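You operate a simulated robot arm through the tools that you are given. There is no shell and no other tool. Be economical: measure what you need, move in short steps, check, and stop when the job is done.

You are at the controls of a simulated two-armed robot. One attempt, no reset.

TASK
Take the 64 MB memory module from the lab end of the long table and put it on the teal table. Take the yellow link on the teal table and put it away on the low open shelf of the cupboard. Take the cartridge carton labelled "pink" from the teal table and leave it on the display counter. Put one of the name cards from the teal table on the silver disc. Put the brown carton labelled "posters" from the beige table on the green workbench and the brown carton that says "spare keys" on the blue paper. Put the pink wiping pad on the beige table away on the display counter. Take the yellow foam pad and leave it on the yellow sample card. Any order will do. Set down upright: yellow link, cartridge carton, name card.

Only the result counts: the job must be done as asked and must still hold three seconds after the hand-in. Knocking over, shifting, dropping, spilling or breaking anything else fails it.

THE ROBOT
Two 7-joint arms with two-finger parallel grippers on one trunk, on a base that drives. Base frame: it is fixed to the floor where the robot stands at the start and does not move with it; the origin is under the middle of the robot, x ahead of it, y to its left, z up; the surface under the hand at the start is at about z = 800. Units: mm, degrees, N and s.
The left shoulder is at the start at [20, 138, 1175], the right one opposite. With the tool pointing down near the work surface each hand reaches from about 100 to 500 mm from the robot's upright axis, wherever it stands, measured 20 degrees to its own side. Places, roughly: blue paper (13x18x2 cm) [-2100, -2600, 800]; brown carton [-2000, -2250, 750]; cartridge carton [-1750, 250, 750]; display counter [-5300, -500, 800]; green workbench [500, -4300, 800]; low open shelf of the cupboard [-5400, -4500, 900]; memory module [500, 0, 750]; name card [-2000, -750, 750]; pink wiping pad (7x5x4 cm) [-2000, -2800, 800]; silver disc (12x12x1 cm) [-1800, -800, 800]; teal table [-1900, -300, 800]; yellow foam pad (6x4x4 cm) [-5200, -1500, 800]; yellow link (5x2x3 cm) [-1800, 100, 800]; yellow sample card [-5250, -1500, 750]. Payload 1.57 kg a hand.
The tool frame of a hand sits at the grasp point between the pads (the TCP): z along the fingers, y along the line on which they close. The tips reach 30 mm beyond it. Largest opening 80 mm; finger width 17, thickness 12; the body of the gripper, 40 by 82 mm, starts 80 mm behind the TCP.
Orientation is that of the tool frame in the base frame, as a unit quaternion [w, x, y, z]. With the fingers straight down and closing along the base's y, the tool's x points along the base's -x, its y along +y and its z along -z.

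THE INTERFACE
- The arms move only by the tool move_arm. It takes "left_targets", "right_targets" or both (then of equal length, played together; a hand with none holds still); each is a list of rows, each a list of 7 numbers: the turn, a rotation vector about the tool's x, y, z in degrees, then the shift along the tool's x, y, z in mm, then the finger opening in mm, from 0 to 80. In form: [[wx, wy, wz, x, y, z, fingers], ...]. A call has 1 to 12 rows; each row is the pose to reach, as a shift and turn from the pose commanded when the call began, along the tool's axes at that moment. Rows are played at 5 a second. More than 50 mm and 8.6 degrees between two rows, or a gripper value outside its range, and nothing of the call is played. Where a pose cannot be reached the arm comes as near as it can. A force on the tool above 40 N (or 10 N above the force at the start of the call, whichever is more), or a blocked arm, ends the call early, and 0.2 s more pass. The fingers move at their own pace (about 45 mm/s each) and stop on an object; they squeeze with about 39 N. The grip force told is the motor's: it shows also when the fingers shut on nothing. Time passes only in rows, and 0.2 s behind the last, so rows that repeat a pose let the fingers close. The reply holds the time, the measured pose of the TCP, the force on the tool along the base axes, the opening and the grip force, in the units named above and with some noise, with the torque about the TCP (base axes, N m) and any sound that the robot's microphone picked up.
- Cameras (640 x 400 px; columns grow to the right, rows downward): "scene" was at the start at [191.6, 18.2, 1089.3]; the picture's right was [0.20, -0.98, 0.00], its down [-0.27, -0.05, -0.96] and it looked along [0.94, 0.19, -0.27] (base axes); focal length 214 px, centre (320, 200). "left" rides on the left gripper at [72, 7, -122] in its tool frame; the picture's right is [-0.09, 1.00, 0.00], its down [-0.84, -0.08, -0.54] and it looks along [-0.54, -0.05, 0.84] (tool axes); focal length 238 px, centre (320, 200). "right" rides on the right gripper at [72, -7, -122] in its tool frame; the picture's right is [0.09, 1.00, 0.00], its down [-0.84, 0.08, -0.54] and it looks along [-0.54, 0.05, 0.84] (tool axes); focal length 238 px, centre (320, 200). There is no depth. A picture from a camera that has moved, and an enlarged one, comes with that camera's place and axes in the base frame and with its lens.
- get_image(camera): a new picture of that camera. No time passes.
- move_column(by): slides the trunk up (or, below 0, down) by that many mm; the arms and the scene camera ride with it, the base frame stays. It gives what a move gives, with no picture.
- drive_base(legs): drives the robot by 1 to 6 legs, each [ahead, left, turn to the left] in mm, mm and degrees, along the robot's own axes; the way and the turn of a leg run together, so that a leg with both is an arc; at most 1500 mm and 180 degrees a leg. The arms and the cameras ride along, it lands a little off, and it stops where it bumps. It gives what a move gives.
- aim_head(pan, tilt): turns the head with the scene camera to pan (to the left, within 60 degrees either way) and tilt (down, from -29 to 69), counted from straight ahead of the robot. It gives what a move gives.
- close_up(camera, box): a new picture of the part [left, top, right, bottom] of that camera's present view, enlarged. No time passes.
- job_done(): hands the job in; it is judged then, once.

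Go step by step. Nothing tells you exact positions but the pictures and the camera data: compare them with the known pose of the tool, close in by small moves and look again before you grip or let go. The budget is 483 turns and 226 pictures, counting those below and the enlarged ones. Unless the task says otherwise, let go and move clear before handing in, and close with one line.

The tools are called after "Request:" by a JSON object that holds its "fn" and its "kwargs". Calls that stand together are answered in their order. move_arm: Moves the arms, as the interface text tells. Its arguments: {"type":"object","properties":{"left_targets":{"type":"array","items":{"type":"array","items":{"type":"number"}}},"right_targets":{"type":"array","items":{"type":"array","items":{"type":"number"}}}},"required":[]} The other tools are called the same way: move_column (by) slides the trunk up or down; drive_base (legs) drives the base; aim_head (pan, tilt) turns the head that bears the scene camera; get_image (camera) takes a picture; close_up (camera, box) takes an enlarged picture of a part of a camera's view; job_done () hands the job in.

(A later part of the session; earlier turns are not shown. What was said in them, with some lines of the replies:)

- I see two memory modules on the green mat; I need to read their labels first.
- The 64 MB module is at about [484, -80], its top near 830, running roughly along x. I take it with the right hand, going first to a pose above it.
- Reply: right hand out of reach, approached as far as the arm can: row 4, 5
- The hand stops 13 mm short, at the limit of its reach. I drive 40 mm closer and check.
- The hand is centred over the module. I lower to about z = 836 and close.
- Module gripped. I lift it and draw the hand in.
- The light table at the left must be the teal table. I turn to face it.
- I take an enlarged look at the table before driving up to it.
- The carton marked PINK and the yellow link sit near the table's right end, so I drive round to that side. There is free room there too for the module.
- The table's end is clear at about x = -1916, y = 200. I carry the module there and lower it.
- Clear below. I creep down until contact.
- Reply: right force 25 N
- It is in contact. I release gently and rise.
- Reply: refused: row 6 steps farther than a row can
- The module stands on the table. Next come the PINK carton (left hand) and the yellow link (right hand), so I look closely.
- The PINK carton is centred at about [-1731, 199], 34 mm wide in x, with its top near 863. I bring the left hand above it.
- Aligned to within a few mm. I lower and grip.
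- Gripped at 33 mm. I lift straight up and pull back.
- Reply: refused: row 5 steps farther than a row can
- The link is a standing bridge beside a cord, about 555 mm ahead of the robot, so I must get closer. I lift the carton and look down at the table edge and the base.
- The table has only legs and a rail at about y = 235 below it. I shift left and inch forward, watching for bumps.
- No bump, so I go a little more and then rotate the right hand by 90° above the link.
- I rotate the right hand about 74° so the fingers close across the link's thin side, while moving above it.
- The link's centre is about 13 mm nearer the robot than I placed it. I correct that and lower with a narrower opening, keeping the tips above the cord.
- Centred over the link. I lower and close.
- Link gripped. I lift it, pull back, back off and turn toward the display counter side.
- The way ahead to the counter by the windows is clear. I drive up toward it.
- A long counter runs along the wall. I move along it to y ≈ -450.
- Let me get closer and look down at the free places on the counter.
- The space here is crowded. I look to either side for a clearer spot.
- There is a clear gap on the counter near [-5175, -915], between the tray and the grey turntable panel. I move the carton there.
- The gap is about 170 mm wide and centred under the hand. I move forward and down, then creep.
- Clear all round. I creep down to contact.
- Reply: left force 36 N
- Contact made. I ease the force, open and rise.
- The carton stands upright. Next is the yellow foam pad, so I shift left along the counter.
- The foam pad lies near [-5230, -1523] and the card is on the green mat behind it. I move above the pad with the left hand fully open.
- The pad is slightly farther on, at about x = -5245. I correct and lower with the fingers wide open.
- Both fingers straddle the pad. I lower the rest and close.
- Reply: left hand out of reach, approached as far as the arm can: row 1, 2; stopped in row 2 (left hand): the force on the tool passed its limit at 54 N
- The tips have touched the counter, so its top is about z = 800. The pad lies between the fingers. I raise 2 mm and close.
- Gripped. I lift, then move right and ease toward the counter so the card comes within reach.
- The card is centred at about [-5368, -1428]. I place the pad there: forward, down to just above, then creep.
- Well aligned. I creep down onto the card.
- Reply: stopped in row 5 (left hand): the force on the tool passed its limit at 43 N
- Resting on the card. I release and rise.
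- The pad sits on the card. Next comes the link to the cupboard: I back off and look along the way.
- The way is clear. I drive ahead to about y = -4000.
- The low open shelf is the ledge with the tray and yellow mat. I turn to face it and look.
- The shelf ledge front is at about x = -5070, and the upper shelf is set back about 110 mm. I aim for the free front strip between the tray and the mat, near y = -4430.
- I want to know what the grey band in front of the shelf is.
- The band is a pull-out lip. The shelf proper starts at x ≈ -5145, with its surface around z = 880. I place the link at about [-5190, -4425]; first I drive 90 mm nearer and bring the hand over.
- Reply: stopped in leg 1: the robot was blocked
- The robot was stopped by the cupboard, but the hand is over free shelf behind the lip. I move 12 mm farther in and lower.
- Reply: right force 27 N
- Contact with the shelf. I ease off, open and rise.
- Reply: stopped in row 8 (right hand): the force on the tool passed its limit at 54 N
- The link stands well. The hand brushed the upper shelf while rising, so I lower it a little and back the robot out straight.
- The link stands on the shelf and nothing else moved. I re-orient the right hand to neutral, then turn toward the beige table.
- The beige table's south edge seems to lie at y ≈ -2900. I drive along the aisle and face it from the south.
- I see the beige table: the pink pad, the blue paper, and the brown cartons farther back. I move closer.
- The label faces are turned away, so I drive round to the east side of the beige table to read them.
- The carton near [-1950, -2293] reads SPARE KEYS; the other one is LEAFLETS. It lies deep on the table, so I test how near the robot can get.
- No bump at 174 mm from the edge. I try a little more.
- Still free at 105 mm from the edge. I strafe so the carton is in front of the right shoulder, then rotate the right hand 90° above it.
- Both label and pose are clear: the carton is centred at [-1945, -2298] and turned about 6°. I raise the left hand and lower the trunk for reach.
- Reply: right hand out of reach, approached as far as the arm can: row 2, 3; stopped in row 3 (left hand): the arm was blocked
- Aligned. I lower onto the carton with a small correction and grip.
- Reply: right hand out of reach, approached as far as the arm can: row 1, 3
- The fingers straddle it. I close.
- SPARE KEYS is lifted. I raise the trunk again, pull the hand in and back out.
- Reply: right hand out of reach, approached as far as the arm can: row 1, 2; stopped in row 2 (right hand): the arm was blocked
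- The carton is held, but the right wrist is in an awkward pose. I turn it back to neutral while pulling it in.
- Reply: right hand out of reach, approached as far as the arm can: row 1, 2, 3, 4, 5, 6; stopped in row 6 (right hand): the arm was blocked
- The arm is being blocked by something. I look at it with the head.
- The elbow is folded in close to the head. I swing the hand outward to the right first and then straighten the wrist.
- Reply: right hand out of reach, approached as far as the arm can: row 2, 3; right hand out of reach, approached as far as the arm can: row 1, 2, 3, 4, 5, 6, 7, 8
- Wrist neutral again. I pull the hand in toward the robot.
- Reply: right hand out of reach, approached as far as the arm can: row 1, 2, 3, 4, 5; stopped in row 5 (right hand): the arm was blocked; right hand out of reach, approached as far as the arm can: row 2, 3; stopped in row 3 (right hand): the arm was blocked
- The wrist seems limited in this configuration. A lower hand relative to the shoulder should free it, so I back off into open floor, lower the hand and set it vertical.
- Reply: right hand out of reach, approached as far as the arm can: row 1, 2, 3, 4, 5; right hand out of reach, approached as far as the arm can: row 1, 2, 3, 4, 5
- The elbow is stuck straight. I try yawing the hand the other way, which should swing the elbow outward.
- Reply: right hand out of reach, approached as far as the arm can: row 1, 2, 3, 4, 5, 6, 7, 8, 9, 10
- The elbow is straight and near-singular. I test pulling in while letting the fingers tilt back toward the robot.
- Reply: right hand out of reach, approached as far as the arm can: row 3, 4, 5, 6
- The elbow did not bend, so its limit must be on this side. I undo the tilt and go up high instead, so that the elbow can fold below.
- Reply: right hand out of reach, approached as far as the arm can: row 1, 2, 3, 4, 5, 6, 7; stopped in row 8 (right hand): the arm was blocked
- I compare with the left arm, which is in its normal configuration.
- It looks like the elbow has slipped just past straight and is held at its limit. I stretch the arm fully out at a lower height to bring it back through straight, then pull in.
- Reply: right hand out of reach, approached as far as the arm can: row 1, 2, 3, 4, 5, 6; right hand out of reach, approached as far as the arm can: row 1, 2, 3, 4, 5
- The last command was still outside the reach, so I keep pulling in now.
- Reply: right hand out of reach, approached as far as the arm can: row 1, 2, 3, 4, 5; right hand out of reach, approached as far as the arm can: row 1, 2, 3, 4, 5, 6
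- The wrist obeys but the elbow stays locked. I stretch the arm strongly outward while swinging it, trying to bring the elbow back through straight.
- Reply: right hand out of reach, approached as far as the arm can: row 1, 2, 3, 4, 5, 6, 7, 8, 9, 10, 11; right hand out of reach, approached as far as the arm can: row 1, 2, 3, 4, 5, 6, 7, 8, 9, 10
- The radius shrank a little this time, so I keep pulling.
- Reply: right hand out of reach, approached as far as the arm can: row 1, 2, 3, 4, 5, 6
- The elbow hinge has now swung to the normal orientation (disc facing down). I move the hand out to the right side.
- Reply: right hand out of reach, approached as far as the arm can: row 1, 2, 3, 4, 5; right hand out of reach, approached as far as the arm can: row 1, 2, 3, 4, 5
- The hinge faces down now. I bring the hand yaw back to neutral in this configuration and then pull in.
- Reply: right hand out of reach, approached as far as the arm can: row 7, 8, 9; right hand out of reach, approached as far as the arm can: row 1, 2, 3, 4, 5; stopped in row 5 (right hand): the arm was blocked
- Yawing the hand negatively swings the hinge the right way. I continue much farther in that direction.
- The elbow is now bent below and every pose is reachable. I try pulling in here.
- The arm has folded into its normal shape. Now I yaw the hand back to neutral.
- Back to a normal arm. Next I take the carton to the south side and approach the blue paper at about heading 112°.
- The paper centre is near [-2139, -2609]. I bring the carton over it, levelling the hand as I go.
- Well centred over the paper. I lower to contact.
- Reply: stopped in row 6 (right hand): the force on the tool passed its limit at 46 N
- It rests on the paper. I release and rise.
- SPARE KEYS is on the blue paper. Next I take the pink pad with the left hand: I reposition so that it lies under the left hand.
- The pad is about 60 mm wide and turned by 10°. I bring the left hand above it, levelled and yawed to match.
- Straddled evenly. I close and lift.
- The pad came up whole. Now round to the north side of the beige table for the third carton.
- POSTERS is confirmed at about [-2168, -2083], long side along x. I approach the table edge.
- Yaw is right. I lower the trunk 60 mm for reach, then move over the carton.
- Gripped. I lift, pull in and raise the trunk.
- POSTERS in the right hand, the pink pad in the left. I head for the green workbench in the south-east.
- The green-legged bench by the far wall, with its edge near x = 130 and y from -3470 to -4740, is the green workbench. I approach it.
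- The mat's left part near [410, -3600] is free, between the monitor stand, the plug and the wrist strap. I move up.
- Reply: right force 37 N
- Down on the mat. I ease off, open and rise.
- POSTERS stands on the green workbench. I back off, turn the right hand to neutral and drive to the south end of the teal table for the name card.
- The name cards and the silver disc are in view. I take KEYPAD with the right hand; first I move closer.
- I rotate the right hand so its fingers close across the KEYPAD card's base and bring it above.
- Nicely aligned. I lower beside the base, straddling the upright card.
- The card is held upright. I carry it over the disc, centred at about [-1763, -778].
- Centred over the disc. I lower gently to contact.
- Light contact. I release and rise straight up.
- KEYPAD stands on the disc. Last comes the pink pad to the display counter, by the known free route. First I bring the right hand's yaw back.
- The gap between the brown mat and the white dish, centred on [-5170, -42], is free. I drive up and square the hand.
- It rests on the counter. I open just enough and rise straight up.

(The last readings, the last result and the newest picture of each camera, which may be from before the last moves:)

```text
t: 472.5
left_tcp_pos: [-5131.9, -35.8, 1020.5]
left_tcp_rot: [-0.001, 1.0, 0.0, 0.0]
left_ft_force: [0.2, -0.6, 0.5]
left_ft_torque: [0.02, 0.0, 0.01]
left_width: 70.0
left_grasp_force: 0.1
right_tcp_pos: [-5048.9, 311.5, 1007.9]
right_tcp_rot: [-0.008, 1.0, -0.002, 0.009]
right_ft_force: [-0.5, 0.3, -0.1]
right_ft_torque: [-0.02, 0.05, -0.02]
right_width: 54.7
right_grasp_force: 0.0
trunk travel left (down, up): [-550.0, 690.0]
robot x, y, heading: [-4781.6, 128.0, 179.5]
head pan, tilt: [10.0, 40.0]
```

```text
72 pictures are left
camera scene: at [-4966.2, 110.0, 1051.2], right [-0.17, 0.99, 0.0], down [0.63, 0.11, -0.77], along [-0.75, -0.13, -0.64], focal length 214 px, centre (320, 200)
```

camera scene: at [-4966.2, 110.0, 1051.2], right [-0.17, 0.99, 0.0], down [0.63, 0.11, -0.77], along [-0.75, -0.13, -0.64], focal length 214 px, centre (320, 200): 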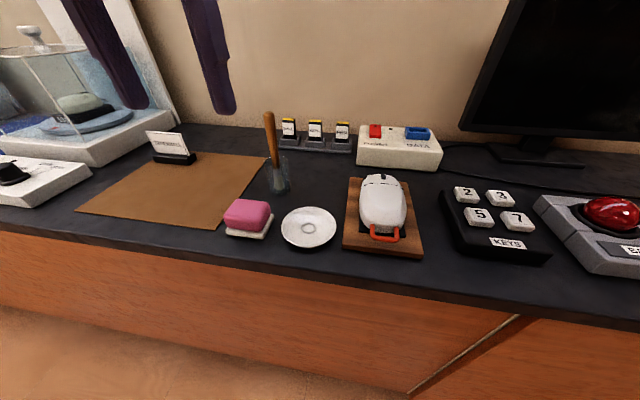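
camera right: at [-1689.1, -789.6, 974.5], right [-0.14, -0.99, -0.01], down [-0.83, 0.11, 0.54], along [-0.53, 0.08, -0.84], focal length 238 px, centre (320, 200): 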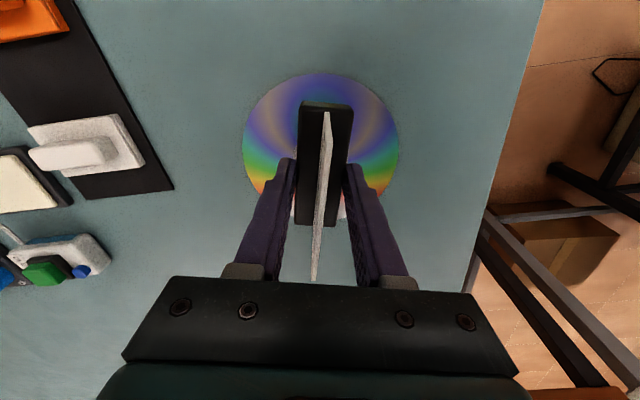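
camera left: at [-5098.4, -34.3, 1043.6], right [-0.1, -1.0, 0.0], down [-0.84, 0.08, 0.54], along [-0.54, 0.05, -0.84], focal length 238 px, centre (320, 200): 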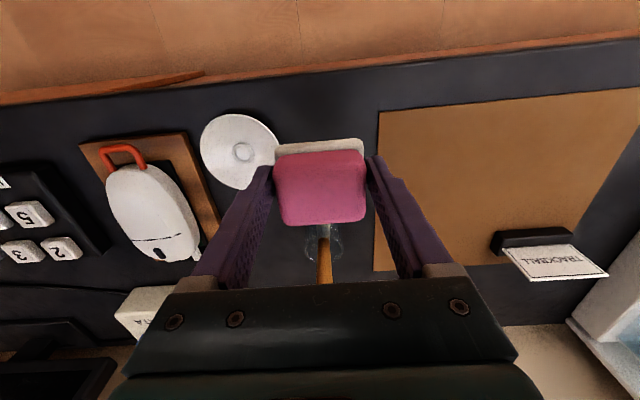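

All eight items are placed. I back off to move clear and then take a last look at the counter.

Request:
{"fn": "drive_base", "kwargs": {"legs": [[-450, 0, 0]]}}

Request:
{"fn": "aim_head", "kwargs": {"pan": 35, "tilt": 15}}

Request:
{"fn": "get_image", "kwargs": {"camera": "scene"}}

```text
t: 475.2
left_tcp_pos: [-4678.2, -36.5, 1019.6]
left_tcp_rot: [0.0, 1.0, -0.005, 0.002]
left_ft_force: [-0.5, -0.6, 1.4]
left_ft_torque: [0.04, -0.03, -0.04]
left_width: 70.1
left_grasp_force: 0.1
right_tcp_pos: [-4593.5, 310.3, 1007.0]
right_tcp_rot: [-0.007, 1.0, -0.007, 0.009]
right_ft_force: [0.3, -0.9, -0.4]
right_ft_torque: [0.01, -0.03, -0.03]
right_width: 54.9
right_grasp_force: 0.0
trunk travel left (down, up): [-550.0, 690.0]
robot x, y, heading: [-4326.1, 121.6, 179.4]
head pan, tilt: [10.0, 40.0]
```

```text
t: 476.1
left_tcp_pos: [-4678.6, -36.9, 1019.4]
left_tcp_rot: [0.0, 1.0, -0.006, 0.0]
left_ft_force: [-0.6, 0.1, -0.5]
left_ft_torque: [-0.03, 0.0, 0.03]
left_width: 70.0
left_grasp_force: 0.1
right_tcp_pos: [-4594.6, 310.2, 1007.8]
right_tcp_rot: [-0.007, 1.0, -0.007, 0.009]
right_ft_force: [0.0, -0.2, -0.7]
right_ft_torque: [-0.01, -0.01, 0.02]
right_width: 54.9
right_grasp_force: 0.0
trunk travel left (down, up): [-550.0, 690.0]
robot x, y, heading: [-4325.6, 119.0, 179.4]
head pan, tilt: [35.0, 15.0]
```

```text
71 pictures are left
camera scene: at [-4505.8, 69.3, 1090.7], right [-0.56, 0.83, 0.0], down [0.21, 0.15, -0.97], along [-0.8, -0.54, -0.26], focal length 214 px, centre (320, 200)
```

scene: 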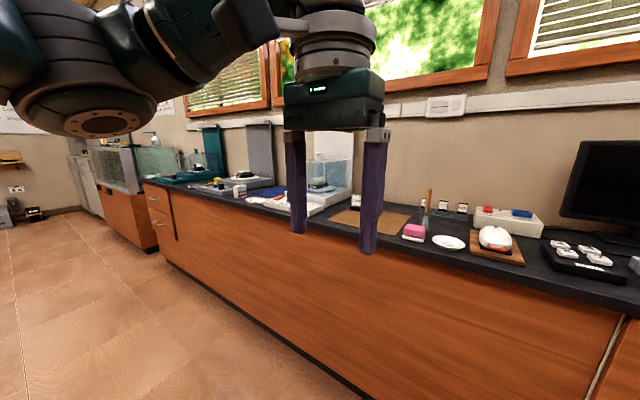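

The pad and the carton still stand in place on the counter, and both hands are empty and clear. I hand the job in.

Request:
{"fn": "job_done", "kwargs": {}}

```text
The job is handed in.
```

I put all eight items where you asked and handed the job in. The yellow link, the cartridge carton and the name card ("KEYPAD") were upright when I let go, both hands are empty and clear, and the pictures showed nothing else disturbed.
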